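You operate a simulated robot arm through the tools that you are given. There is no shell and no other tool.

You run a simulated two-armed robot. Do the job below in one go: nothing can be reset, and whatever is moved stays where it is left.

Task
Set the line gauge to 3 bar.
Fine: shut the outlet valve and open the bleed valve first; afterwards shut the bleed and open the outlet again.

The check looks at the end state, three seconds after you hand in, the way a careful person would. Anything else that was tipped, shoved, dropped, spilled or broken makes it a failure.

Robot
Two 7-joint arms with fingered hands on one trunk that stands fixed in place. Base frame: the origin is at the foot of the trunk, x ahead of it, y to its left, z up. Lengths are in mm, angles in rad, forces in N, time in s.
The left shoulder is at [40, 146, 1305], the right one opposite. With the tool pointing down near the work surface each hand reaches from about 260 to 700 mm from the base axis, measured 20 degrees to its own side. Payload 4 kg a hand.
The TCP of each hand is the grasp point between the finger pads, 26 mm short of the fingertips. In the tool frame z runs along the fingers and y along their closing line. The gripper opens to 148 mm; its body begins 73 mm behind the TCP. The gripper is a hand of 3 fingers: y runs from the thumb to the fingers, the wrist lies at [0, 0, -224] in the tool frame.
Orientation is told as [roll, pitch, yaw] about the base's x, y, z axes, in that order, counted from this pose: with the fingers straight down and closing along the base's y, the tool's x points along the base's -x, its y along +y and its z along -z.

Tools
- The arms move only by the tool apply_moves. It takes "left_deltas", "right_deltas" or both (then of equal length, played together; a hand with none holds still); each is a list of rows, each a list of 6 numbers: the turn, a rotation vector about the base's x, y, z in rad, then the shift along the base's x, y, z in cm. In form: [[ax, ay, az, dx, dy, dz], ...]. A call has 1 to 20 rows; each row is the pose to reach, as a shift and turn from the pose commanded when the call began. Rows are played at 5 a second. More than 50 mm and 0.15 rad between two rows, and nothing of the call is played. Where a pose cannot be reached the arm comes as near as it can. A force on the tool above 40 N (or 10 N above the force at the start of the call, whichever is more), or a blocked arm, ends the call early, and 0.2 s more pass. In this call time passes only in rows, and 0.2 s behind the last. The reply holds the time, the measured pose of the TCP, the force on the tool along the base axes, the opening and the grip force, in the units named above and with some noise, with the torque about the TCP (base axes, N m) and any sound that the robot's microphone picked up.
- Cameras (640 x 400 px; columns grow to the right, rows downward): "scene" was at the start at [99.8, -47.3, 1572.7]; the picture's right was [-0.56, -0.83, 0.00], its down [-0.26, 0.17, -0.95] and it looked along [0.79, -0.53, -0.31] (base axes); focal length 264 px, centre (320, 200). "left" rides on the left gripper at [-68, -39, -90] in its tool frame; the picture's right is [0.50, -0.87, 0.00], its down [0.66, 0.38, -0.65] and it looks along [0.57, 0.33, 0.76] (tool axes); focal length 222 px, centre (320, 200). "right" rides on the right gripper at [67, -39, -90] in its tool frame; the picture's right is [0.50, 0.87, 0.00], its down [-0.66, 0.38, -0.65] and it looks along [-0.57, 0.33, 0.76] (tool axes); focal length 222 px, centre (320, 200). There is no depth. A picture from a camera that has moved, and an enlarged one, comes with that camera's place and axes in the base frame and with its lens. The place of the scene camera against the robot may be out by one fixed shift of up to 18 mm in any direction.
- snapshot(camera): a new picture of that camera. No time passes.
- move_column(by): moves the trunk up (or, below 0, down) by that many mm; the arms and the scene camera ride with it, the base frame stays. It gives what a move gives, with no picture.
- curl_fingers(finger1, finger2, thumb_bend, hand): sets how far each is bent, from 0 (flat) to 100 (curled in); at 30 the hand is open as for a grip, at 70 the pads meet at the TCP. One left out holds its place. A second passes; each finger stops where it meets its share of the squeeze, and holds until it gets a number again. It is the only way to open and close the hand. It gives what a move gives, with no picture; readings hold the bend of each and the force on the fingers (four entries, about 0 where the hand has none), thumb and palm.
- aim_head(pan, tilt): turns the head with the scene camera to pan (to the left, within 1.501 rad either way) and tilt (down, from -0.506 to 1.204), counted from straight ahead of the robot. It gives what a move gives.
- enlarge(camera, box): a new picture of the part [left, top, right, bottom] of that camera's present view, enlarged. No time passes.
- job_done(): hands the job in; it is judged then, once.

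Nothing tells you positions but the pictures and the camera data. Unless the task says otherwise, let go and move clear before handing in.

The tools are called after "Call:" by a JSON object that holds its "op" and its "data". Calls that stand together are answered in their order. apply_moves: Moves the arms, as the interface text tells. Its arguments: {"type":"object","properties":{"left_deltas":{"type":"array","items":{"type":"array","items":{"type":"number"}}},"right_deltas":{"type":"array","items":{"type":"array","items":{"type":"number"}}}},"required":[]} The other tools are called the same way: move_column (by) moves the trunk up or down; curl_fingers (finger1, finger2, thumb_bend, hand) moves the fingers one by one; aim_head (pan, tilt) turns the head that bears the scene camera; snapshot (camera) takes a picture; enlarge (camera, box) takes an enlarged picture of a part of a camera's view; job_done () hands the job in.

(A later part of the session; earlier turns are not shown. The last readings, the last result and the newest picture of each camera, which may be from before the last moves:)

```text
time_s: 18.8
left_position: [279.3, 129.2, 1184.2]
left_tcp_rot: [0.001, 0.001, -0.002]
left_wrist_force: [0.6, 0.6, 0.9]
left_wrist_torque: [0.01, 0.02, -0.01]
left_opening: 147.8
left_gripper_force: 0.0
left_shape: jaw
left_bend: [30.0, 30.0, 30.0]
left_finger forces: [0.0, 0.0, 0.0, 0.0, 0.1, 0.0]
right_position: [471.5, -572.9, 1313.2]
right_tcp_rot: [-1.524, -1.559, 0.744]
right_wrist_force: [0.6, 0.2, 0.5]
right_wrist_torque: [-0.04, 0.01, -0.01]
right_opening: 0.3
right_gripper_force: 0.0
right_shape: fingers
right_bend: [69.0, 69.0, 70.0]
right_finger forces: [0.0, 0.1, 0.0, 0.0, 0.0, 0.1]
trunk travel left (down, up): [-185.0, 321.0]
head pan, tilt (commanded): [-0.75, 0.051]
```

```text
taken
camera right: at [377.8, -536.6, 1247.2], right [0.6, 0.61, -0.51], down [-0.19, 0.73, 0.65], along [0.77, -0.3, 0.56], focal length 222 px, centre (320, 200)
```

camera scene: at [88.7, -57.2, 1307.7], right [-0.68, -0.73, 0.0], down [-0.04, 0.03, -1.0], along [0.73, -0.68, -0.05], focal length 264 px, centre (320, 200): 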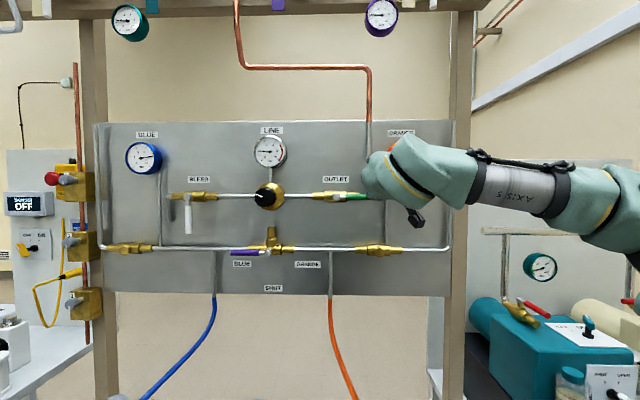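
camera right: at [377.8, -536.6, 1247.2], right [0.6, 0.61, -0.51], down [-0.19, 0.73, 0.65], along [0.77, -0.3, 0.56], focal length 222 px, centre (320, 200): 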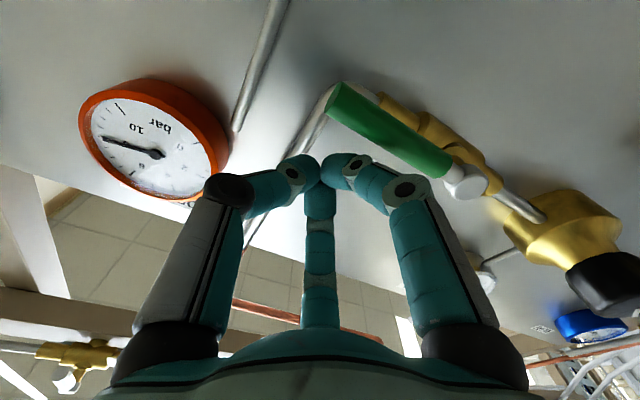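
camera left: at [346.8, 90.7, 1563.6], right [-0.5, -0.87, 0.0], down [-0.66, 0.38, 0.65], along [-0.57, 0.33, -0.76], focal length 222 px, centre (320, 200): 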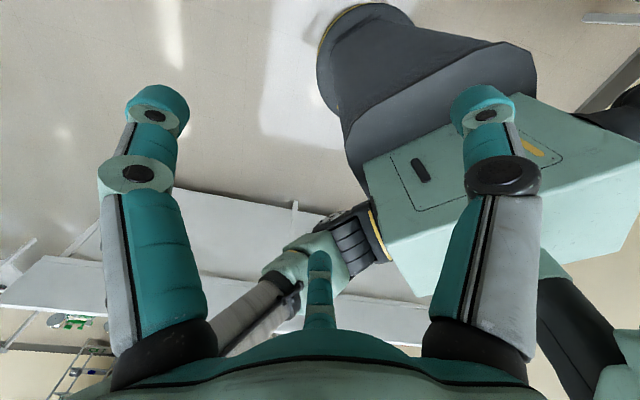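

The pusher is in place above the lever near its end. Now a gentle first push downward with a force check.

Call:
{"op": "apply_moves", "data": {"right_deltas": [[0, 0, 0, 0, 0, -0.6], [0, 0, 0, 0, 0, -1.2], [0, 0, 0, -0.14, -0.14, -2.2], [0, 0, 0, -0.32, -0.32, -3.2], [0, 0, 0, -0.35, -0.36, -4.3], [0, 0, 0, -0.3, -0.31, -5.3]]}}

Call:
{"op": "snapshot", "data": {"camera": "right"}}

Call:
{"op": "enlarge", "data": {"camera": "scene", "box": [300, 120, 460, 270]}}

```text
time_s: 20.2
left_position: [278.3, 129.6, 1185.5]
left_tcp_rot: [-0.001, 0.0, 0.001]
left_wrist_force: [0.3, -0.3, -0.4]
left_wrist_torque: [0.04, 0.0, 0.01]
left_opening: 147.7
left_gripper_force: 0.0
left_shape: jaw
left_bend: [30.0, 30.0, 30.0]
left_finger forces: [0.0, 0.2, 0.1, 0.1, 0.0, 0.0]
right_position: [466.9, -576.2, 1261.3]
right_tcp_rot: [-1.572, -1.558, 0.793]
right_wrist_force: [-0.7, 1.1, 0.2]
right_wrist_torque: [0.03, 0.03, 0.03]
right_opening: 0.0
right_gripper_force: 1.0
right_shape: fingers
right_bend: [70.0, 69.0, 70.0]
right_finger forces: [1.0, 0.0, 0.0, 0.1, 0.1, 0.0]
trunk travel left (down, up): [-185.0, 321.0]
head pan, tilt (commanded): [-0.75, 0.051]
```

```text
taken
camera right: at [373.6, -539.2, 1194.4], right [0.6, 0.61, -0.51], down [-0.19, 0.73, 0.65], along [0.77, -0.29, 0.56], focal length 222 px, centre (320, 200)
```

right: 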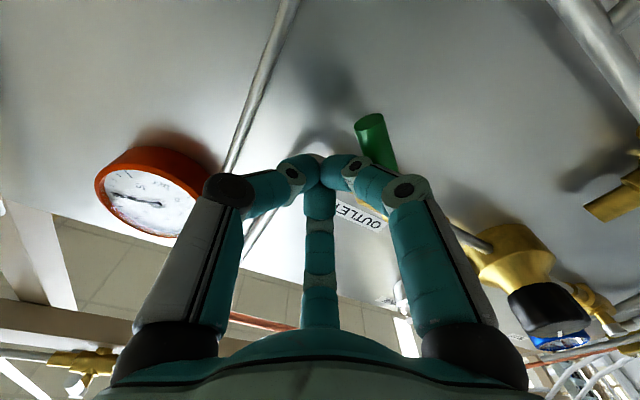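

```text
2.67 times, centred on (380, 195) of scene
camera zoom: at [88.9, -57.2, 1307.6], right [-0.68, -0.73, 0.0], down [-0.04, 0.03, -1.0], along [0.73, -0.68, -0.05], focal length 704 px, centre (160, 213)
```

zoom: 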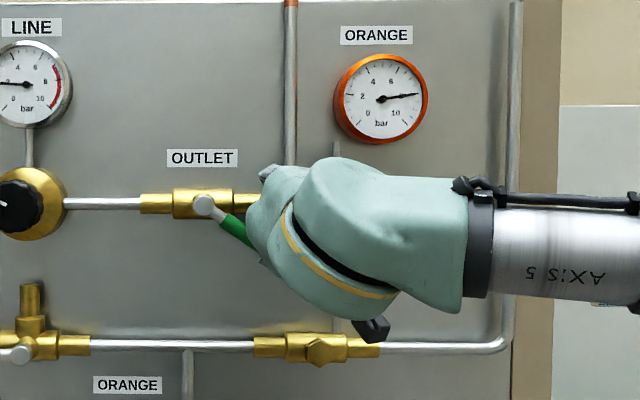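

The outlet lever is turning down with very little force. I'll continue along the arc.

Call:
{"op": "apply_moves", "data": {"right_deltas": [[0, 0, 0, 0.21, 0.21, -1.1], [0, 0, 0, 0.49, 0.5, -2.2], [0, 0, 0, 0.84, 0.85, -3.1], [0, 0, 0, 1.23, 1.24, -4.0], [0, 0, 0, 1.76, 1.78, -4.75], [0, 0, 0, 2.29, 2.32, -5.47]]}}

Call:
{"op": "snapshot", "data": {"camera": "right"}}

Call:
{"op": "enlarge", "data": {"camera": "scene", "box": [300, 120, 460, 270]}}

```text
time_s: 21.6
left_position: [279.1, 129.1, 1185.9]
left_tcp_rot: [0.0, 0.0, 0.002]
left_wrist_force: [-0.5, -0.2, 0.3]
left_wrist_torque: [-0.02, 0.0, 0.02]
left_opening: 147.9
left_gripper_force: 0.0
left_shape: jaw
left_bend: [30.0, 30.0, 30.0]
left_finger forces: [0.0, 0.0, 0.0, 0.0, 0.0, 0.1]
right_position: [491.0, -554.1, 1225.7]
right_tcp_rot: [-0.788, -1.551, 0.009]
right_wrist_force: [-1.2, -0.1, -0.2]
right_wrist_torque: [-0.02, -0.01, 0.0]
right_opening: 0.0
right_gripper_force: 0.2
right_shape: fingers
right_bend: [70.0, 69.0, 70.0]
right_finger forces: [0.6, 0.1, 0.1, 0.0, 0.1, 0.0]
right hand out of reach, approached as far as the arm can: row 4, 5, 6
trunk travel left (down, up): [-185.0, 321.0]
head pan, tilt (commanded): [-0.75, 0.051]
```

```text
taken
camera right: at [395.9, -516.9, 1160.1], right [0.6, 0.62, -0.51], down [-0.19, 0.73, 0.66], along [0.78, -0.3, 0.55], focal length 222 px, centre (320, 200)
```

right: 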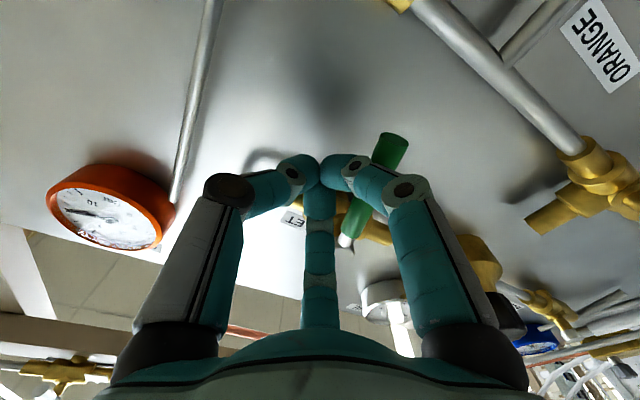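

```text
2.67 times, centred on (380, 195) of scene
camera zoom: at [89.1, -57.3, 1307.6], right [-0.68, -0.73, 0.0], down [-0.04, 0.03, -1.0], along [0.73, -0.68, -0.05], focal length 704 px, centre (160, 213)
```

zoom: 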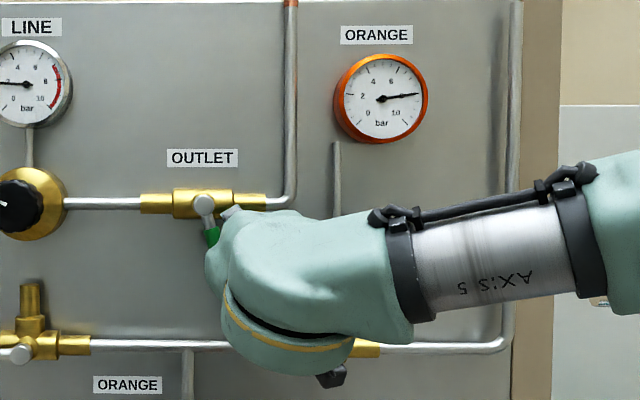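

The lever is almost vertical. I'll push the last bit sideways to the left in small steps.

Call:
{"op": "apply_moves", "data": {"right_deltas": [[0, 0, 0, 0.28, 0.28, 0], [0, 0, 0, 0.56, 0.57, 0], [0, 0, 0, 0.84, 0.85, 0]]}}

Call:
{"op": "enlarge", "data": {"camera": "scene", "box": [300, 160, 380, 260]}}

Call:
{"op": "snapshot", "data": {"camera": "right"}}

```text
time_s: 22.4
left_position: [277.8, 129.7, 1184.5]
left_tcp_rot: [0.0, -0.001, 0.002]
left_wrist_force: [0.3, 0.7, 0.4]
left_wrist_torque: [-0.01, -0.03, 0.01]
left_opening: 147.8
left_gripper_force: 0.0
left_shape: jaw
left_bend: [30.0, 30.0, 30.0]
left_finger forces: [0.1, 0.1, 0.0, 0.0, 0.1, 0.1]
right_position: [499.0, -544.2, 1228.5]
right_tcp_rot: [-0.968, -1.555, 0.189]
right_wrist_force: [0.1, 0.7, 0.1]
right_wrist_torque: [-0.01, 0.01, 0.0]
right_opening: 0.0
right_gripper_force: 0.1
right_shape: fingers
right_bend: [70.0, 69.0, 70.0]
right_finger forces: [0.0, 0.0, 0.0, 0.0, 0.0, 0.0]
right hand out of reach, approached as far as the arm can: row 1, 3
trunk travel left (down, up): [-185.0, 321.0]
head pan, tilt (commanded): [-0.75, 0.051]
```

```text
4.00 times, centred on (340, 210) of scene
camera zoom: at [89.2, -57.3, 1307.6], right [-0.68, -0.73, 0.0], down [-0.04, 0.03, -1.0], along [0.73, -0.68, -0.05], focal length 1056 px, centre (240, 160)
```

zoom: 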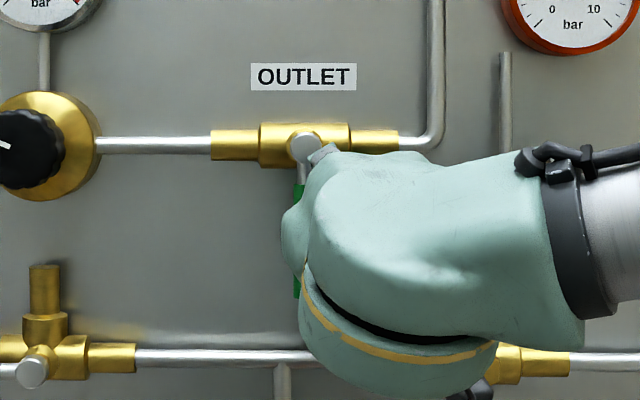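

```text
taken
camera right: at [405.6, -507.6, 1162.1], right [0.6, 0.61, -0.51], down [-0.19, 0.73, 0.66], along [0.78, -0.3, 0.55], focal length 222 px, centre (320, 200)
```

right: 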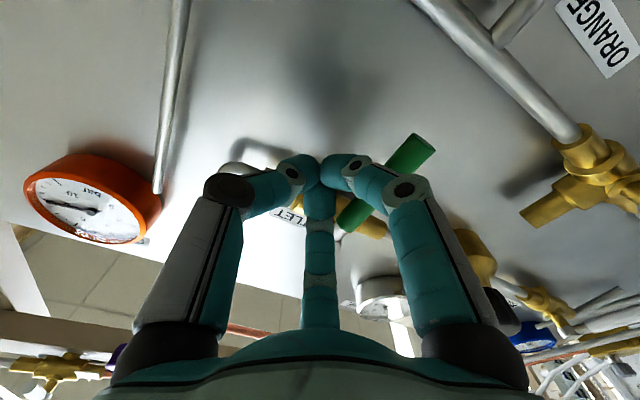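

The lever looks vertical. I'll move the pusher off to the right, back out, and take a clear look.

Call:
{"op": "apply_moves", "data": {"right_deltas": [[0, 0, 0, -0.9, -0.9, 0], [0, 0, 0, -1.4, -1.4, 0.5], [0, 0, 0, -3.5, 0.7, 1], [0, 0, 0, -6, 3.0, 1], [0, 0, 0, -8.5, 4.5, 0]]}}

Call:
{"op": "snapshot", "data": {"camera": "scene"}}

Call:
{"op": "snapshot", "data": {"camera": "right"}}

```text
time_s: 23.6
left_position: [278.2, 129.2, 1183.8]
left_tcp_rot: [0.0, 0.0, 0.0]
left_wrist_force: [-0.1, 0.0, -0.3]
left_wrist_torque: [-0.06, -0.01, -0.02]
left_opening: 148.0
left_gripper_force: 0.0
left_shape: jaw
left_bend: [30.0, 30.0, 30.0]
left_finger forces: [0.0, 0.0, 0.1, 0.0, 0.0, 0.0]
right_position: [412.1, -497.6, 1228.8]
right_tcp_rot: [-1.594, -1.56, 0.816]
right_wrist_force: [-0.3, 0.9, -0.5]
right_wrist_torque: [-0.01, -0.01, 0.01]
right_opening: 0.0
right_gripper_force: 0.1
right_shape: fingers
right_bend: [70.0, 69.0, 70.0]
right_finger forces: [0.1, 0.0, 0.0, 0.1, 0.0, 0.0]
trunk travel left (down, up): [-185.0, 321.0]
head pan, tilt (commanded): [-0.75, 0.051]
```

```text
taken
camera scene: at [88.2, -56.9, 1307.7], right [-0.68, -0.73, 0.0], down [-0.04, 0.03, -1.0], along [0.73, -0.68, -0.05], focal length 264 px, centre (320, 200)
```

scene: 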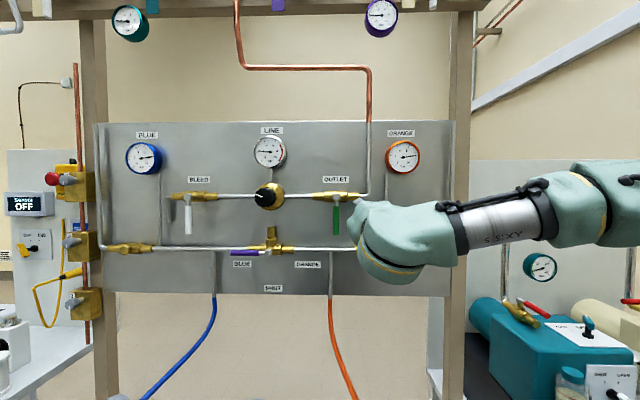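

```text
taken
camera right: at [319.3, -460.5, 1161.6], right [0.61, 0.61, -0.51], down [-0.19, 0.73, 0.65], along [0.77, -0.3, 0.56], focal length 222 px, centre (320, 200)
```

right: 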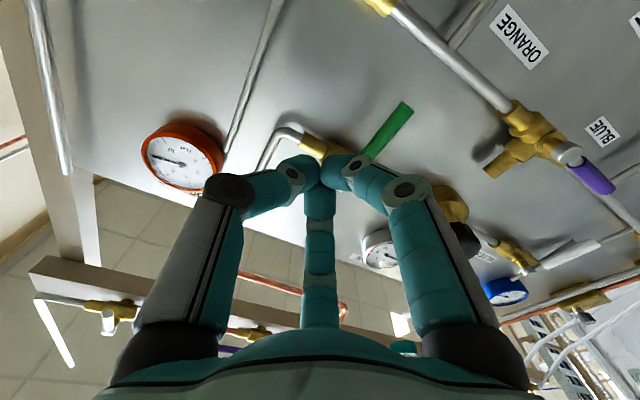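

Call:
{"op": "enlarge", "data": {"camera": "scene", "box": [300, 170, 380, 240]}}

Call:
{"op": "enlarge", "data": {"camera": "scene", "box": [150, 170, 230, 240]}}

Call:
{"op": "enlarge", "data": {"camera": "scene", "box": [230, 120, 310, 170]}}

```text
5.71 times, centred on (340, 205) of scene
camera zoom: at [88.2, -56.9, 1307.7], right [-0.68, -0.73, 0.0], down [-0.04, 0.03, -1.0], along [0.73, -0.68, -0.05], focal length 1508 px, centre (206, 171)
```

zoom: 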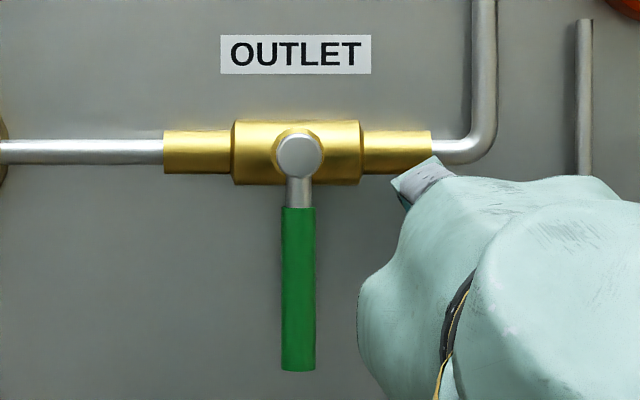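

```text
5.71 times, centred on (190, 205) of scene
camera zoom: at [88.2, -56.9, 1307.7], right [-0.68, -0.73, 0.0], down [-0.04, 0.03, -1.0], along [0.73, -0.68, -0.05], focal length 1508 px, centre (1063, 171)
```

zoom: 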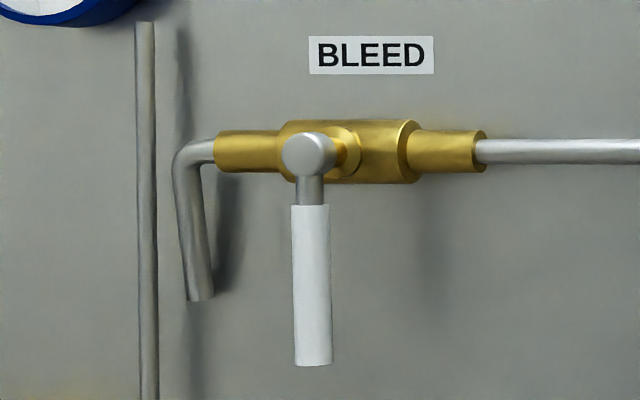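

```text
8.00 times, centred on (270, 145) of scene
camera zoom: at [88.2, -56.9, 1307.7], right [-0.68, -0.73, 0.0], down [-0.04, 0.03, -1.0], along [0.73, -0.68, -0.05], focal length 2112 px, centre (720, 640)
```

zoom: 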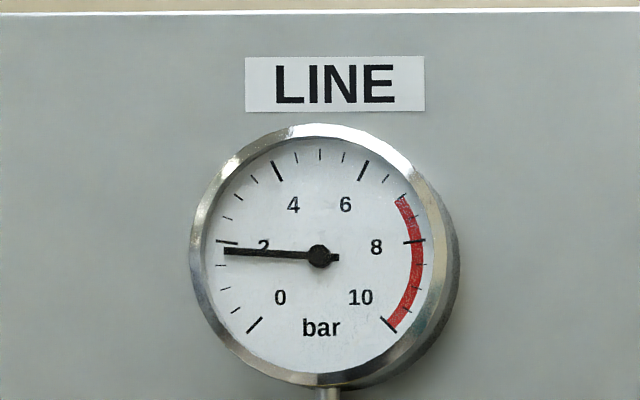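

The outlet is fully shut, with its lever exactly vertical. Next is the bleed valve, whose hub I place at about u=-366, z=1271 with the lever pointing down. I'll swing the right hand across in front of the panel to the left of that lever, and move the left hand further aside.

Call:
{"op": "apply_moves", "data": {"right_deltas": [[0, 0, 0, 2.8, 2.8, -0.3], [0, 0, 0, 5.6, 5.7, -0.6], [0, 0, 0, 8.4, 8.5, -0.9], [0, 0, 0, 11.3, 11.4, -1.2], [0, 0, 0, 14.1, 14.2, -1.5], [0, 0, 0, 16.9, 17.1, -1.8], [0, 0, 0, 19.7, 19.9, -2.1], [0, 0, 0, 22.5, 22.7, -2.4]], "left_deltas": [[0, 0, 0, 0, 2, 0], [0, 0, 0, 0, 4, 0], [0, 0, 0, 0, 6, 0], [0, 0, 0, 0, 8, 0], [0, 0, 0, 0, 10, 0], [0, 0, 0, 0, 12, 0], [0, 0, 0, 0, 14, 0], [0, 0, 0, 0, 15, 0]]}}

Call:
{"op": "snapshot", "data": {"camera": "scene"}}

Call:
{"op": "snapshot", "data": {"camera": "right"}}

```text
time_s: 25.4
left_position: [278.7, 279.3, 1184.9]
left_tcp_rot: [-0.001, 0.0, 0.001]
left_wrist_force: [0.8, 0.0, 0.4]
left_wrist_torque: [-0.03, 0.01, -0.03]
left_opening: 147.8
left_gripper_force: 0.1
left_shape: jaw
left_bend: [30.0, 30.0, 30.0]
left_finger forces: [0.0, 0.0, 0.0, 0.1, 0.1, 0.0]
right_position: [578.4, -385.9, 1245.2]
right_tcp_rot: [-0.417, -1.541, -0.344]
right_wrist_force: [0.0, -0.5, 0.0]
right_wrist_torque: [-0.03, -0.02, 0.03]
right_opening: 0.1
right_gripper_force: 0.1
right_shape: fingers
right_bend: [70.0, 69.0, 70.0]
right_finger forces: [0.0, 0.0, 0.1, 0.1, 0.0, 0.0]
right hand out of reach, approached as far as the arm can: row 4, 5, 6, 7, 8
trunk travel left (down, up): [-185.0, 321.0]
head pan, tilt (commanded): [-0.75, 0.051]
```

```text
taken
camera scene: at [89.3, -57.3, 1307.6], right [-0.68, -0.73, 0.0], down [-0.04, 0.03, -1.0], along [0.73, -0.68, -0.05], focal length 264 px, centre (320, 200)
```

scene: 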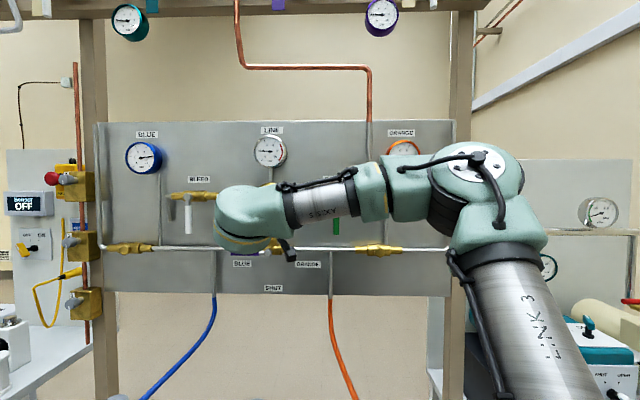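

```text
taken
camera right: at [482.6, -349.6, 1181.4], right [0.58, 0.63, -0.51], down [-0.19, 0.72, 0.67], along [0.79, -0.29, 0.54], focal length 222 px, centre (320, 200)
```

right: 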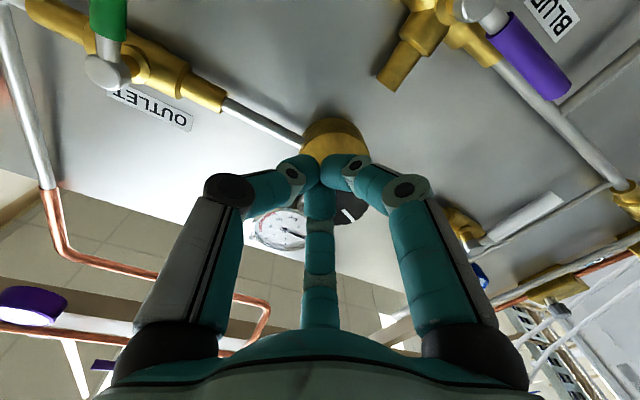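

The right arm reached a wrist limit partway and drifted toward the knob without touching it. I'll back off, turn the hand somewhat to the left, and carry on to the bleed side, squaring up once the arm is extended.

Call:
{"op": "apply_moves", "data": {"right_deltas": [[0, 0, 0.12, -2, 2.5, 0], [0, 0, 0.25, -2.5, 4.5, 0], [0, 0, 0.32, 0.3, 7.1, -0.7], [0, 0, 0.38, 3.1, 9.8, -1.4], [0, 0, 0.42, 5.9, 12.4, -2.1], [0, 0, 0.45, 8.7, 15, -2.8], [0, 0, 0.48, 11.5, 17.7, -3.6], [0, 0, 0.5, 14.3, 20.3, -4.3], [0, 0, 0.5, 17.1, 22.9, -5]]}}

Call:
{"op": "snapshot", "data": {"camera": "scene"}}

Call:
{"op": "snapshot", "data": {"camera": "right"}}

```text
time_s: 27.4
left_position: [278.6, 279.2, 1186.3]
left_tcp_rot: [0.002, -0.001, 0.0]
left_wrist_force: [-0.3, 0.7, -0.3]
left_wrist_torque: [-0.01, 0.0, 0.0]
left_opening: 148.1
left_gripper_force: 0.1
left_shape: jaw
left_bend: [30.0, 30.0, 30.0]
left_finger forces: [0.0, 0.0, 0.0, 0.0, 0.0, 0.0]
right_position: [679.0, -262.7, 1240.4]
right_tcp_rot: [-0.836, -1.554, 0.562]
right_wrist_force: [0.3, 0.6, 0.1]
right_wrist_torque: [-0.02, 0.01, 0.03]
right_opening: 0.0
right_gripper_force: 0.1
right_shape: fingers
right_bend: [70.0, 69.0, 70.0]
right_finger forces: [0.0, 0.0, 0.1, 0.0, 0.0, 0.0]
right hand out of reach, approached as far as the arm can: row 4, 5, 6, 7, 8, 9
trunk travel left (down, up): [-185.0, 321.0]
head pan, tilt (commanded): [-0.75, 0.051]
```

```text
taken
camera scene: at [89.1, -57.3, 1307.6], right [-0.68, -0.73, 0.0], down [-0.04, 0.03, -1.0], along [0.73, -0.68, -0.05], focal length 264 px, centre (320, 200)
```

scene: 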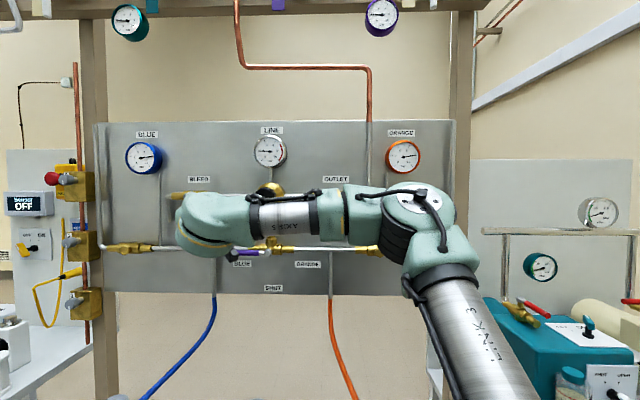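

```text
taken
camera right: at [579.1, -275.2, 1174.4], right [0.23, 0.83, -0.51], down [-0.52, 0.55, 0.66], along [0.82, 0.12, 0.55], focal length 222 px, centre (320, 200)
```

right: 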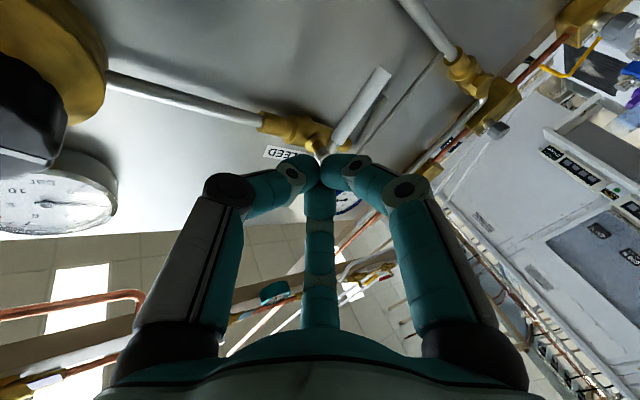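

The arm is stopping on some joint limit rather than on reach. I'll test whether rolling the hand about its own axis frees it, since roll doesn't matter for pushing.

Call:
{"op": "apply_moves", "data": {"right_deltas": [[0.12, -0.034, 0, 0, 0, 0], [0.24, -0.068, 0, 0, 0, 0], [0.36, -0.101, 0, 0, 0, 0]]}}

Call:
{"op": "apply_moves", "data": {"right_deltas": [[0, 0, 0, 1, 1.5, -1], [0, 0, 0, 2, 3, -2]]}}

```text
time_s: 28.2
left_position: [278.9, 278.6, 1185.4]
left_tcp_rot: [0.0, -0.002, 0.0]
left_wrist_force: [0.3, 0.0, -1.0]
left_wrist_torque: [-0.02, 0.0, -0.01]
left_opening: 148.0
left_gripper_force: 0.0
left_shape: jaw
left_bend: [30.0, 30.0, 30.0]
left_finger forces: [0.0, 0.0, 0.0, 0.0, 0.0, 0.1]
right_position: [685.6, -268.4, 1262.1]
right_tcp_rot: [1.512, -1.213, -1.793]
right_wrist_force: [0.1, 0.0, -0.7]
right_wrist_torque: [0.02, 0.0, 0.01]
right_opening: 0.0
right_gripper_force: 0.1
right_shape: fingers
right_bend: [70.0, 69.0, 70.0]
right_finger forces: [0.1, 0.1, 0.0, 0.0, 0.1, 0.1]
right hand out of reach, approached as far as the arm can: row 2, 3
trunk travel left (down, up): [-185.0, 321.0]
head pan, tilt (commanded): [-0.75, 0.051]
```

```text
time_s: 28.8
left_position: [277.7, 277.9, 1186.4]
left_tcp_rot: [0.0, 0.0, -0.001]
left_wrist_force: [-0.1, -0.3, 0.3]
left_wrist_torque: [-0.02, -0.01, 0.02]
left_opening: 147.9
left_gripper_force: 0.1
left_shape: jaw
left_bend: [30.0, 30.0, 30.0]
left_finger forces: [0.0, 0.0, 0.0, 0.0, 0.1, 0.0]
right_position: [697.9, -261.3, 1258.8]
right_tcp_rot: [1.508, -1.21, -1.785]
right_wrist_force: [0.2, 0.2, -0.2]
right_wrist_torque: [-0.02, -0.02, -0.02]
right_opening: 0.2
right_gripper_force: 0.1
right_shape: fingers
right_bend: [70.0, 69.0, 70.0]
right_finger forces: [0.1, 0.1, 0.1, 0.0, 0.1, 0.1]
right hand out of reach, approached as far as the arm can: row 1, 2
trunk travel left (down, up): [-185.0, 321.0]
head pan, tilt (commanded): [-0.75, 0.051]
```

Rolling that way tightened the limit, so I'll roll the opposite way instead.

Call:
{"op": "apply_moves", "data": {"right_deltas": [[-0.12, 0.034, 0, -0.3, 0, 0], [-0.24, 0.068, 0, -0.6, 0, 0], [-0.36, 0.101, 0, -0.9, 0, 0], [-0.48, 0.135, 0, -1.2, 0, 0], [-0.6, 0.169, 0, -1.5, 0, 0], [-0.72, 0.203, 0, -1.8, 0, 0], [-0.84, 0.236, 0, -2.0, 0, 0]]}}

Call:
{"op": "apply_moves", "data": {"right_deltas": [[0, 0, 0, 1, 1.5, -1.5], [0, 0, 0, 2, 3, -3]]}}

Call:
{"op": "snapshot", "data": {"camera": "scene"}}

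Call:
{"op": "snapshot", "data": {"camera": "right"}}

```text
time_s: 30.4
left_position: [278.9, 277.8, 1184.1]
left_tcp_rot: [0.0, -0.001, 0.0]
left_wrist_force: [0.1, 0.3, -0.3]
left_wrist_torque: [0.02, 0.03, -0.01]
left_opening: 148.0
left_gripper_force: 0.0
left_shape: jaw
left_bend: [30.0, 30.0, 30.0]
left_finger forces: [0.0, 0.1, 0.0, 0.0, 0.0, 0.0]
right_position: [677.3, -259.8, 1260.7]
right_tcp_rot: [-1.578, -1.058, 1.295]
right_wrist_force: [0.3, -1.0, -0.5]
right_wrist_torque: [-0.01, 0.03, 0.01]
right_opening: 0.0
right_gripper_force: 0.1
right_shape: fingers
right_bend: [70.0, 69.0, 70.0]
right_finger forces: [0.0, 0.0, 0.1, 0.1, 0.1, 0.0]
right hand out of reach, approached as far as the arm can: row 1
trunk travel left (down, up): [-185.0, 321.0]
head pan, tilt (commanded): [-0.75, 0.051]
```

```text
time_s: 31.0
left_position: [279.1, 279.9, 1185.5]
left_tcp_rot: [0.0, 0.0, 0.0]
left_wrist_force: [0.5, 0.1, 0.0]
left_wrist_torque: [0.0, -0.02, 0.01]
left_opening: 148.2
left_gripper_force: 0.0
left_shape: jaw
left_bend: [30.0, 30.0, 30.0]
left_finger forces: [0.0, 0.0, 0.0, 0.0, 0.0, 0.0]
right_position: [685.6, -262.6, 1242.9]
right_tcp_rot: [-1.549, -1.059, 1.281]
right_wrist_force: [0.3, -0.2, 0.6]
right_wrist_torque: [0.01, 0.0, 0.01]
right_opening: 0.0
right_gripper_force: 0.1
right_shape: fingers
right_bend: [70.0, 69.0, 70.0]
right_finger forces: [0.0, 0.0, 0.0, 0.0, 0.0, 0.0]
right hand out of reach, approached as far as the arm can: row 1, 2
trunk travel left (down, up): [-185.0, 321.0]
head pan, tilt (commanded): [-0.75, 0.051]
```

```text
taken
camera scene: at [89.3, -57.5, 1307.6], right [-0.68, -0.73, 0.0], down [-0.04, 0.03, -1.0], along [0.73, -0.68, -0.05], focal length 264 px, centre (320, 200)
```

scene: 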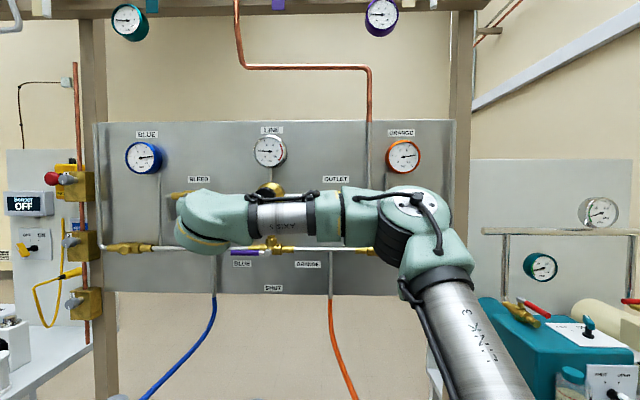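

```text
taken
camera right: at [578.9, -302.0, 1203.6], right [0.13, 0.49, -0.86], down [-0.45, 0.8, 0.39], along [0.88, 0.34, 0.33], focal length 222 px, centre (320, 200)
```

right: 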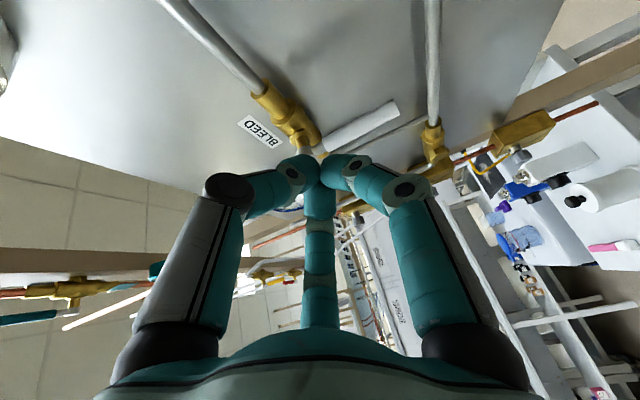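

Roll isn't the cause. I think the upper arm is raised too steeply because the trunk is low. I'll pull back a little, raise the trunk, and bring the hand down in a more natural posture.

Call:
{"op": "apply_moves", "data": {"right_deltas": [[0, 0, 0, -2, 0, 0], [0, 0, 0, -4, 0, 0], [0, 0, 0, -6, 0, 0]]}}

Call:
{"op": "move_column", "data": {"by": 120}}

Call:
{"op": "apply_moves", "data": {"right_deltas": [[0, 0, 0, 1, 1, -3], [0, 0, 0, 2, 2, -6], [0, 0, 0, 3, 3, -9], [0, 0, 0, 4, 4, -12]]}}

Call:
{"op": "snapshot", "data": {"camera": "scene"}}

```text
time_s: 31.8
left_position: [277.6, 280.3, 1185.4]
left_tcp_rot: [0.0, 0.001, 0.0]
left_wrist_force: [-0.1, 0.2, -0.4]
left_wrist_torque: [-0.01, -0.04, 0.01]
left_opening: 147.8
left_gripper_force: 0.0
left_shape: jaw
left_bend: [30.0, 30.0, 30.0]
left_finger forces: [0.0, 0.1, 0.0, 0.1, 0.0, 0.1]
right_position: [624.1, -262.2, 1243.1]
right_tcp_rot: [-1.578, -1.062, 1.298]
right_wrist_force: [-0.1, 0.2, -1.3]
right_wrist_torque: [0.04, -0.01, 0.01]
right_opening: 0.0
right_gripper_force: 0.0
right_shape: fingers
right_bend: [70.0, 69.0, 70.0]
right_finger forces: [0.0, 0.1, 0.1, 0.1, 0.0, 0.0]
trunk travel left (down, up): [-185.0, 321.0]
head pan, tilt (commanded): [-0.75, 0.051]
```

```text
time_s: 33.3
left_position: [277.0, 280.3, 1304.9]
left_tcp_rot: [-0.003, 0.0, 0.001]
left_wrist_force: [0.1, -0.9, 0.2]
left_wrist_torque: [0.02, -0.04, 0.0]
left_opening: 147.8
left_gripper_force: 0.1
left_shape: jaw
left_bend: [30.0, 30.0, 30.0]
left_finger forces: [0.0, 0.1, 0.0, 0.0, 0.0, 0.1]
right_position: [624.7, -261.8, 1360.9]
right_tcp_rot: [-1.576, -1.06, 1.294]
right_wrist_force: [-0.1, -0.6, 0.0]
right_wrist_torque: [0.01, -0.01, 0.02]
right_opening: 0.0
right_gripper_force: 0.0
right_shape: fingers
right_bend: [70.0, 69.0, 70.0]
right_finger forces: [0.0, 0.0, 0.0, 0.0, 0.0, 0.0]
trunk travel left (down, up): [-305.0, 201.0]
head pan, tilt (commanded): [-0.75, 0.051]
```

```text
time_s: 34.3
left_position: [279.2, 278.7, 1304.0]
left_tcp_rot: [0.0, -0.001, -0.001]
left_wrist_force: [-1.1, 0.0, 0.6]
left_wrist_torque: [0.0, 0.0, 0.01]
left_opening: 147.9
left_gripper_force: 0.1
left_shape: jaw
left_bend: [30.0, 30.0, 30.0]
left_finger forces: [0.1, 0.0, 0.0, 0.0, 0.0, 0.1]
right_position: [654.0, -268.8, 1314.1]
right_tcp_rot: [-1.456, -1.058, 1.205]
right_wrist_force: [0.8, -0.2, 0.1]
right_wrist_torque: [-0.01, 0.01, 0.01]
right_opening: 0.1
right_gripper_force: 0.0
right_shape: fingers
right_bend: [70.0, 69.0, 70.0]
right_finger forces: [0.0, 0.0, 0.0, 0.0, 0.1, 0.0]
right hand out of reach, approached as far as the arm can: row 1, 2, 3, 4
trunk travel left (down, up): [-305.0, 201.0]
head pan, tilt (commanded): [-0.75, 0.051]
```

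```text
taken
camera scene: at [89.5, -57.5, 1426.6], right [-0.68, -0.73, 0.0], down [-0.04, 0.03, -1.0], along [0.73, -0.68, -0.05], focal length 264 px, centre (320, 200)
```

scene: 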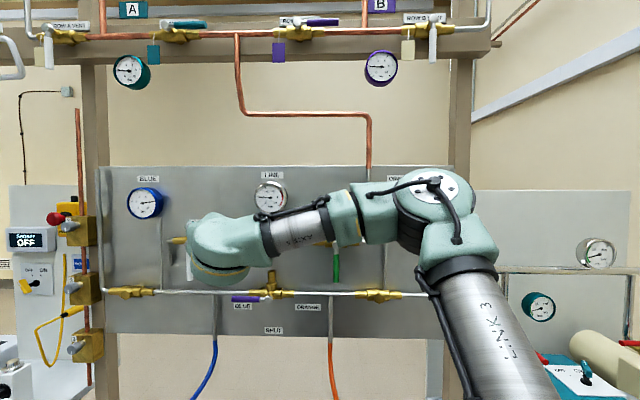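

I'll test which direction is actually limited, starting with a purely sideways move at this height.

Call:
{"op": "apply_moves", "data": {"right_deltas": [[0, 0, 0, 2, 2, 0], [0, 0, 0, 4, 4, 0], [0, 0, 0, 6, 6, 0]]}}

Call:
{"op": "apply_moves", "data": {"right_deltas": [[0, 0, 0, 0, 0, -2], [0, 0, 0, 0, 0, -4]]}}

Call:
{"op": "snapshot", "data": {"camera": "scene"}}

```text
time_s: 35.1
left_position: [278.2, 279.5, 1303.6]
left_tcp_rot: [0.0, 0.0, 0.001]
left_wrist_force: [0.4, 0.6, 0.4]
left_wrist_torque: [0.0, 0.0, 0.0]
left_opening: 147.9
left_gripper_force: 0.2
left_shape: jaw
left_bend: [30.0, 30.0, 30.0]
left_finger forces: [0.0, 0.0, 0.1, 0.0, 0.0, 0.1]
right_position: [688.3, -255.4, 1329.2]
right_tcp_rot: [-1.443, -1.057, 1.199]
right_wrist_force: [0.4, 0.3, -0.9]
right_wrist_torque: [-0.02, 0.0, -0.04]
right_opening: 0.0
right_gripper_force: 0.1
right_shape: fingers
right_bend: [70.0, 69.0, 70.0]
right_finger forces: [0.0, 0.0, 0.1, 0.0, 0.0, 0.1]
right hand out of reach, approached as far as the arm can: row 1, 2, 3
trunk travel left (down, up): [-305.0, 201.0]
head pan, tilt (commanded): [-0.75, 0.051]
```

```text
time_s: 35.7
left_position: [278.1, 279.6, 1304.7]
left_tcp_rot: [0.002, -0.001, 0.001]
left_wrist_force: [-0.4, -0.8, 0.7]
left_wrist_torque: [0.03, -0.02, 0.04]
left_opening: 147.5
left_gripper_force: 0.1
left_shape: jaw
left_bend: [30.0, 30.0, 30.0]
left_finger forces: [0.0, 0.1, 0.0, 0.0, 0.0, 0.1]
right_position: [686.5, -270.0, 1305.5]
right_tcp_rot: [-1.425, -1.055, 1.182]
right_wrist_force: [0.7, -0.5, 0.5]
right_wrist_torque: [0.01, 0.0, 0.0]
right_opening: 0.0
right_gripper_force: 0.1
right_shape: fingers
right_bend: [70.0, 69.0, 70.0]
right_finger forces: [0.1, 0.0, 0.1, 0.0, 0.0, 0.1]
right hand out of reach, approached as far as the arm can: row 1, 2
trunk travel left (down, up): [-305.0, 201.0]
head pan, tilt (commanded): [-0.75, 0.051]
```

```text
taken
camera scene: at [89.1, -57.5, 1426.6], right [-0.68, -0.73, 0.0], down [-0.04, 0.03, -1.0], along [0.73, -0.68, -0.05], focal length 264 px, centre (320, 200)
```

scene: 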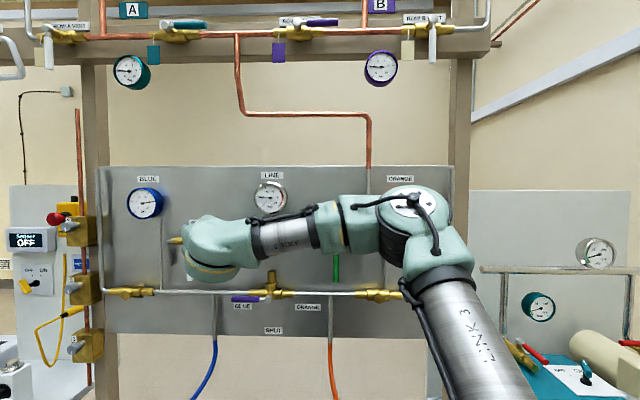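

Call:
{"op": "apply_moves", "data": {"right_deltas": [[0, 0, 0.1, 0, 0, 0], [0, 0, 0.2, 0, 0, 0], [0, 0, 0.2, 1, 1.5, -2], [0, 0, 0.2, 2, 3, -4]]}}

```text
time_s: 36.7
left_position: [277.7, 280.8, 1305.2]
left_tcp_rot: [0.001, 0.001, 0.0]
left_wrist_force: [0.2, 0.5, 0.0]
left_wrist_torque: [0.01, 0.0, 0.01]
left_opening: 147.9
left_gripper_force: 0.1
left_shape: jaw
left_bend: [30.0, 30.0, 30.0]
left_finger forces: [0.0, 0.1, 0.0, 0.0, 0.0, 0.0]
right_position: [685.3, -270.6, 1307.6]
right_tcp_rot: [-1.458, -1.057, 1.407]
right_wrist_force: [0.1, 0.4, 0.3]
right_wrist_torque: [0.03, 0.01, 0.0]
right_opening: 0.0
right_gripper_force: 0.1
right_shape: fingers
right_bend: [70.0, 69.0, 70.0]
right_finger forces: [0.1, 0.0, 0.1, 0.0, 0.1, 0.0]
right hand out of reach, approached as far as the arm can: row 3, 4
trunk travel left (down, up): [-305.0, 201.0]
head pan, tilt (commanded): [-0.75, 0.051]
```

The constraint is in the shoulder-elbow posture: the elbow-high branch can't carry the wrist to the left. I'll back the hand away from the panel, point it down, and bring it low with the trunk high so the arm takes another elbow posture.

Call:
{"op": "apply_moves", "data": {"right_deltas": [[0.009, 0.1375, 0, -2.6, -1.0, -1], [0.018, 0.275, 0, -5.2, -2, -2], [0.027, 0.4125, 0, -7.8, -3, -4], [0.036, 0.55, 0, -10.4, -4, -6], [0.045, 0.6875, 0, -13, -5, -8], [0.054, 0.825, 0, -15.6, -6, -10], [0.063, 0.9625, 0, -18.2, -7, -12], [0.072, 1.1, 0, -20.8, -8, -14], [0.081, 1.2375, 0, -23.4, -9, -16], [0.09, 1.375, 0, -26, -10, -18], [0.099, 1.5125, 0, -28.6, -11, -20]]}}

Call:
{"op": "move_column", "data": {"by": 190}}

Call:
{"op": "snapshot", "data": {"camera": "scene"}}

```text
time_s: 39.1
left_position: [278.1, 278.4, 1304.2]
left_tcp_rot: [0.001, -0.001, 0.0]
left_wrist_force: [-0.1, -0.2, 0.1]
left_wrist_torque: [-0.02, 0.0, -0.03]
left_opening: 148.0
left_gripper_force: 0.1
left_shape: jaw
left_bend: [30.0, 30.0, 30.0]
left_finger forces: [0.0, 0.0, 0.0, 0.1, 0.0, 0.0]
right_position: [401.4, -379.8, 1107.0]
right_tcp_rot: [0.003, 0.001, 0.445]
right_wrist_force: [0.7, -0.2, 0.4]
right_wrist_torque: [-0.03, -0.03, -0.01]
right_opening: 0.0
right_gripper_force: 0.0
right_shape: fingers
right_bend: [70.0, 69.0, 70.0]
right_finger forces: [0.0, 0.0, 0.1, 0.1, 0.0, 0.0]
trunk travel left (down, up): [-305.0, 201.0]
head pan, tilt (commanded): [-0.75, 0.051]
```

```text
time_s: 41.2
left_position: [278.0, 281.0, 1494.8]
left_tcp_rot: [-0.001, -0.001, 0.0]
left_wrist_force: [0.2, -0.6, 0.6]
left_wrist_torque: [0.01, -0.04, 0.01]
left_opening: 147.8
left_gripper_force: 0.1
left_shape: jaw
left_bend: [30.0, 30.0, 30.0]
left_finger forces: [0.0, 0.0, 0.1, 0.0, 0.0, 0.1]
right_position: [402.1, -379.9, 1297.9]
right_tcp_rot: [0.0, -0.001, 0.445]
right_wrist_force: [-0.1, 0.4, 0.6]
right_wrist_torque: [0.02, -0.02, -0.01]
right_opening: 0.0
right_gripper_force: 0.0
right_shape: fingers
right_bend: [70.0, 69.0, 70.0]
right_finger forces: [0.1, 0.0, 0.0, 0.0, 0.1, 0.0]
trunk travel left (down, up): [-495.0, 11.0]
head pan, tilt (commanded): [-0.75, 0.051]
```

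```text
taken
camera scene: at [89.1, -57.4, 1617.2], right [-0.68, -0.73, 0.0], down [-0.04, 0.03, -1.0], along [0.73, -0.68, -0.05], focal length 264 px, centre (320, 200)
```

scene: 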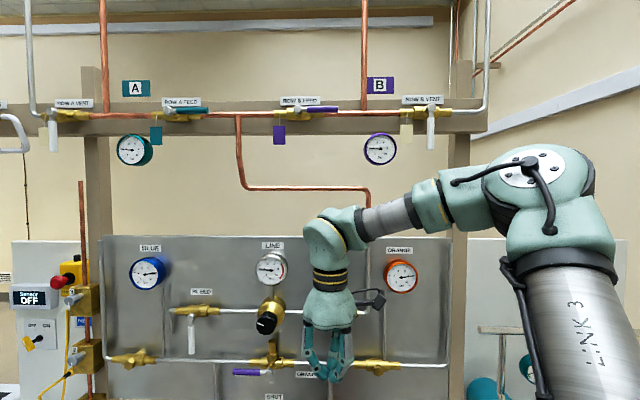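

The hand is now pointing down with the trunk near its top. I'll lower the hand in free space so the elbow can come down.

Call:
{"op": "apply_moves", "data": {"right_deltas": [[0, 0, -0.06, 0, 0, -3.9], [0, 0, -0.12, 0, 0, -7.8], [0, 0, -0.18, 0, 0, -11.7], [0, 0, -0.24, 0, 0, -15.6], [0, 0, -0.3, 0, 0, -19.5], [0, 0, -0.36, 0, 0, -23.4], [0, 0, -0.42, 0, 0, -27]]}}

Call:
{"op": "aim_head", "data": {"pan": -0.9, "tilt": 0.6}}

Call:
{"op": "snapshot", "data": {"camera": "scene"}}

```text
time_s: 42.8
left_position: [279.8, 278.6, 1495.5]
left_tcp_rot: [-0.001, 0.001, 0.001]
left_wrist_force: [-0.3, -0.6, 0.6]
left_wrist_torque: [0.01, -0.01, -0.02]
left_opening: 148.1
left_gripper_force: 0.0
left_shape: jaw
left_bend: [30.0, 30.0, 30.0]
left_finger forces: [0.0, 0.0, 0.0, 0.0, 0.1, 0.0]
right_position: [402.1, -378.7, 1026.1]
right_tcp_rot: [0.001, 0.0, 0.025]
right_wrist_force: [-0.1, -0.1, 0.4]
right_wrist_torque: [-0.03, 0.02, -0.02]
right_opening: 0.0
right_gripper_force: 0.1
right_shape: fingers
right_bend: [70.0, 69.0, 70.0]
right_finger forces: [0.0, 0.0, 0.0, 0.0, 0.0, 0.1]
trunk travel left (down, up): [-495.0, 11.0]
head pan, tilt (commanded): [-0.75, 0.051]
```

```text
time_s: 43.7
left_position: [278.2, 279.9, 1495.7]
left_tcp_rot: [0.0, 0.0, 0.0]
left_wrist_force: [1.0, 0.1, -0.4]
left_wrist_torque: [0.02, 0.03, -0.02]
left_opening: 147.8
left_gripper_force: 0.1
left_shape: jaw
left_bend: [30.0, 30.0, 30.0]
left_finger forces: [0.0, 0.0, 0.1, 0.0, 0.0, 0.0]
right_position: [401.6, -379.3, 1026.0]
right_tcp_rot: [-0.002, 0.0, 0.027]
right_wrist_force: [0.6, -0.3, -0.3]
right_wrist_torque: [0.0, -0.01, 0.04]
right_opening: 0.0
right_gripper_force: 0.2
right_shape: fingers
right_bend: [70.0, 69.0, 70.0]
right_finger forces: [0.0, 0.0, 0.1, 0.1, 0.0, 0.0]
trunk travel left (down, up): [-495.0, 11.0]
head pan, tilt (commanded): [-0.901, 0.6]
```

```text
taken
camera scene: at [77.0, -64.2, 1566.5], right [-0.78, -0.62, 0.0], down [-0.35, 0.44, -0.83], along [0.51, -0.65, -0.56], focal length 264 px, centre (320, 200)
```

scene: 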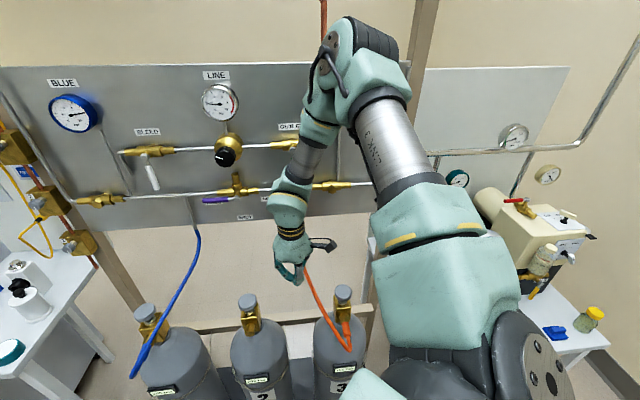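

The elbow stays up even here. The wrist can still reach the bleed lever if the hand points straight ahead along +x, at an angle to the panel, so I'll set that up. First the hand goes up, then the trunk comes down.

Call:
{"op": "apply_moves", "data": {"right_deltas": [[0, 0, 0, 0, 0, 4], [0, 0, 0, 0, 0, 8], [0, 0, 0, 0, 0, 12], [0, 0, 0, 0, 0, 16], [0, 0, 0, 0, 0, 20], [0, 0, 0, 0, 0, 24], [0, 0, 0, 0, 0, 27]]}}

Call:
{"op": "move_column", "data": {"by": -200}}

Call:
{"op": "apply_moves", "data": {"right_deltas": [[0, -0.1428, 0, 1.8, 0.9, 1.3], [0, -0.2856, 0, 3.6, 1.8, 2.7], [0, -0.4284, 0, 5.4, 2.7, 4.0], [0, -0.5712, 0, 7.2, 3.6, 5.4], [0, -0.714, 0, 9, 4.5, 6.8], [0, -0.8568, 0, 10.8, 5.4, 8.2], [0, -0.9996, 0, 12.6, 6.3, 9.5], [0, -1.1424, 0, 14.4, 7.2, 10.9], [0, -1.2852, 0, 16.2, 8.1, 12.2], [0, -1.428, 0, 18, 9, 13.6], [0, -1.5708, 0, 19.8, 9.9, 15]]}}

Call:
{"op": "aim_head", "data": {"pan": -0.6, "tilt": 0.25}}

Call:
{"op": "snapshot", "data": {"camera": "scene"}}

```text
time_s: 45.3
left_position: [278.1, 280.2, 1495.4]
left_tcp_rot: [-0.001, 0.0, 0.0]
left_wrist_force: [-0.2, 0.1, -0.2]
left_wrist_torque: [-0.02, 0.0, -0.02]
left_opening: 147.7
left_gripper_force: 0.1
left_shape: jaw
left_bend: [30.0, 30.0, 30.0]
left_finger forces: [0.0, 0.0, 0.1, 0.0, 0.0, 0.1]
right_position: [403.3, -378.1, 1299.3]
right_tcp_rot: [0.001, 0.001, 0.026]
right_wrist_force: [0.8, 0.4, 0.3]
right_wrist_torque: [0.0, 0.01, -0.01]
right_opening: 0.0
right_gripper_force: 0.0
right_shape: fingers
right_bend: [70.0, 69.0, 70.0]
right_finger forces: [0.1, 0.1, 0.0, 0.1, 0.1, 0.0]
trunk travel left (down, up): [-495.0, 11.0]
head pan, tilt (commanded): [-0.901, 0.6]
```

```text
time_s: 47.5
left_position: [277.3, 278.9, 1295.4]
left_tcp_rot: [-0.001, 0.0, -0.001]
left_wrist_force: [-0.1, -0.3, -0.6]
left_wrist_torque: [0.03, 0.01, -0.02]
left_opening: 148.1
left_gripper_force: 0.0
left_shape: jaw
left_bend: [30.0, 30.0, 30.0]
left_finger forces: [0.0, 0.0, 0.0, 0.0, 0.0, 0.0]
right_position: [404.8, -378.2, 1100.3]
right_tcp_rot: [-0.003, 0.0, 0.023]
right_wrist_force: [-0.1, -0.6, -0.2]
right_wrist_torque: [0.0, -0.01, 0.01]
right_opening: 0.2
right_gripper_force: 0.0
right_shape: fingers
right_bend: [70.0, 69.0, 70.0]
right_finger forces: [0.0, 0.0, 0.0, 0.0, 0.0, 0.0]
trunk travel left (down, up): [-295.0, 211.0]
head pan, tilt (commanded): [-0.901, 0.6]
```

```text
time_s: 49.9
left_position: [277.7, 280.0, 1295.3]
left_tcp_rot: [0.001, 0.0, -0.001]
left_wrist_force: [-0.8, 0.0, -0.2]
left_wrist_torque: [0.02, 0.04, 0.0]
left_opening: 147.8
left_gripper_force: 0.0
left_shape: jaw
left_bend: [30.0, 30.0, 30.0]
left_finger forces: [0.0, 0.1, 0.0, 0.1, 0.0, 0.1]
right_position: [599.1, -289.7, 1278.9]
right_tcp_rot: [-0.402, -1.502, 0.448]
right_wrist_force: [-0.3, 0.9, -0.1]
right_wrist_torque: [0.01, -0.01, 0.02]
right_opening: 0.2
right_gripper_force: 0.1
right_shape: fingers
right_bend: [70.0, 69.0, 70.0]
right_finger forces: [0.0, 0.1, 0.0, 0.1, 0.0, 0.0]
right hand out of reach, approached as far as the arm can: row 10, 11
trunk travel left (down, up): [-295.0, 211.0]
head pan, tilt (commanded): [-0.901, 0.6]
```

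```text
time_s: 50.7
left_position: [278.1, 278.6, 1294.0]
left_tcp_rot: [-0.001, -0.001, 0.001]
left_wrist_force: [-0.1, -0.5, -0.2]
left_wrist_torque: [-0.01, -0.04, 0.0]
left_opening: 147.8
left_gripper_force: 0.1
left_shape: jaw
left_bend: [30.0, 30.0, 30.0]
left_finger forces: [0.0, 0.0, 0.1, 0.0, 0.0, 0.0]
right_position: [599.4, -289.3, 1278.4]
right_tcp_rot: [-0.393, -1.5, 0.439]
right_wrist_force: [0.2, 1.5, 0.2]
right_wrist_torque: [-0.04, 0.0, -0.03]
right_opening: 0.2
right_gripper_force: 0.0
right_shape: fingers
right_bend: [70.0, 69.0, 70.0]
right_finger forces: [0.0, 0.0, 0.0, 0.0, 0.0, 0.0]
trunk travel left (down, up): [-295.0, 211.0]
head pan, tilt (commanded): [-0.6, 0.25]
```

```text
taken
camera scene: at [99.3, -48.1, 1398.3], right [-0.57, -0.82, 0.0], down [-0.2, 0.14, -0.97], along [0.8, -0.55, -0.25], focal length 264 px, centre (320, 200)
```

scene: 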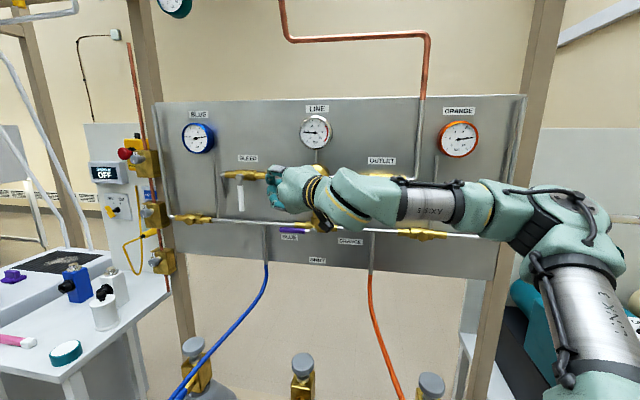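

The hand points along +x, close to the bleed area. I'll lower the trunk 90 mm to bring the hand to lever height, then line up on the approach.

Call:
{"op": "move_column", "data": {"by": -90}}

Call:
{"op": "apply_moves", "data": {"right_deltas": [[0, 0, 0, 2, 1.7, 0], [0, 0, 0, 4, 3.4, 0], [0, 0, 0, 6, 5.1, 0]]}}

Call:
{"op": "snapshot", "data": {"camera": "scene"}}

Call:
{"op": "snapshot", "data": {"camera": "right"}}

```text
time_s: 52.0
left_position: [277.8, 280.1, 1206.2]
left_tcp_rot: [0.001, 0.002, 0.001]
left_wrist_force: [0.0, -0.2, 0.0]
left_wrist_torque: [-0.01, 0.0, 0.03]
left_opening: 147.7
left_gripper_force: 0.1
left_shape: jaw
left_bend: [30.0, 30.0, 30.0]
left_finger forces: [0.0, 0.0, 0.1, 0.0, 0.0, 0.0]
right_position: [600.3, -288.2, 1188.5]
right_tcp_rot: [-0.396, -1.501, 0.443]
right_wrist_force: [-0.3, 0.0, -0.8]
right_wrist_torque: [0.02, -0.01, 0.01]
right_opening: 0.0
right_gripper_force: 0.0
right_shape: fingers
right_bend: [70.0, 69.0, 70.0]
right_finger forces: [0.0, 0.1, 0.1, 0.0, 0.0, 0.1]
trunk travel left (down, up): [-205.0, 301.0]
head pan, tilt (commanded): [-0.6, 0.25]
```

```text
time_s: 52.8
left_position: [278.2, 283.6, 1204.4]
left_tcp_rot: [-0.004, 0.002, 0.0]
left_wrist_force: [0.0, 0.1, -0.2]
left_wrist_torque: [-0.02, 0.0, 0.04]
left_opening: 147.9
left_gripper_force: 0.2
left_shape: jaw
left_bend: [30.0, 30.0, 30.0]
left_finger forces: [0.0, 0.1, 0.0, 0.1, 0.0, 0.0]
right_position: [659.4, -233.8, 1199.4]
right_tcp_rot: [-0.384, -1.491, 0.433]
right_wrist_force: [0.4, 0.8, 0.0]
right_wrist_torque: [0.01, -0.02, -0.01]
right_opening: 0.1
right_gripper_force: 0.1
right_shape: fingers
right_bend: [70.0, 69.0, 70.0]
right_finger forces: [0.0, 0.1, 0.1, 0.0, 0.0, 0.1]
right hand out of reach, approached as far as the arm can: row 1, 2, 3
trunk travel left (down, up): [-205.0, 301.0]
head pan, tilt (commanded): [-0.6, 0.25]
```

```text
taken
camera scene: at [99.6, -44.2, 1309.4], right [-0.56, -0.83, 0.0], down [-0.2, 0.14, -0.97], along [0.8, -0.55, -0.25], focal length 264 px, centre (320, 200)
```

scene: 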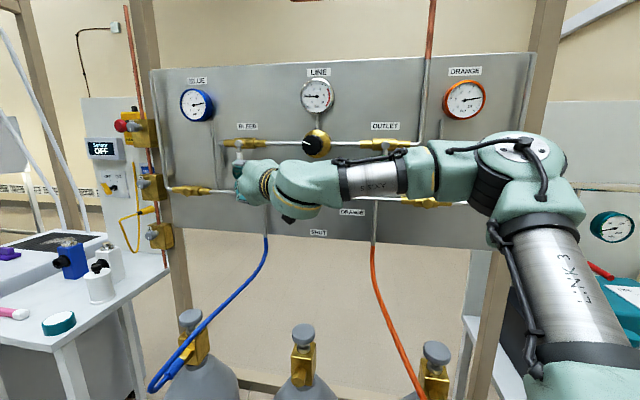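

```text
taken
camera right: at [565.1, -278.8, 1139.6], right [-0.08, 0.85, -0.52], down [-0.62, 0.37, 0.69], along [0.78, 0.38, 0.5], focal length 222 px, centre (320, 200)
```

right: 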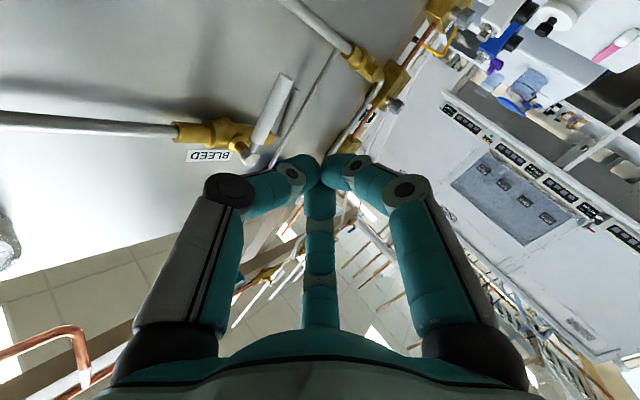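

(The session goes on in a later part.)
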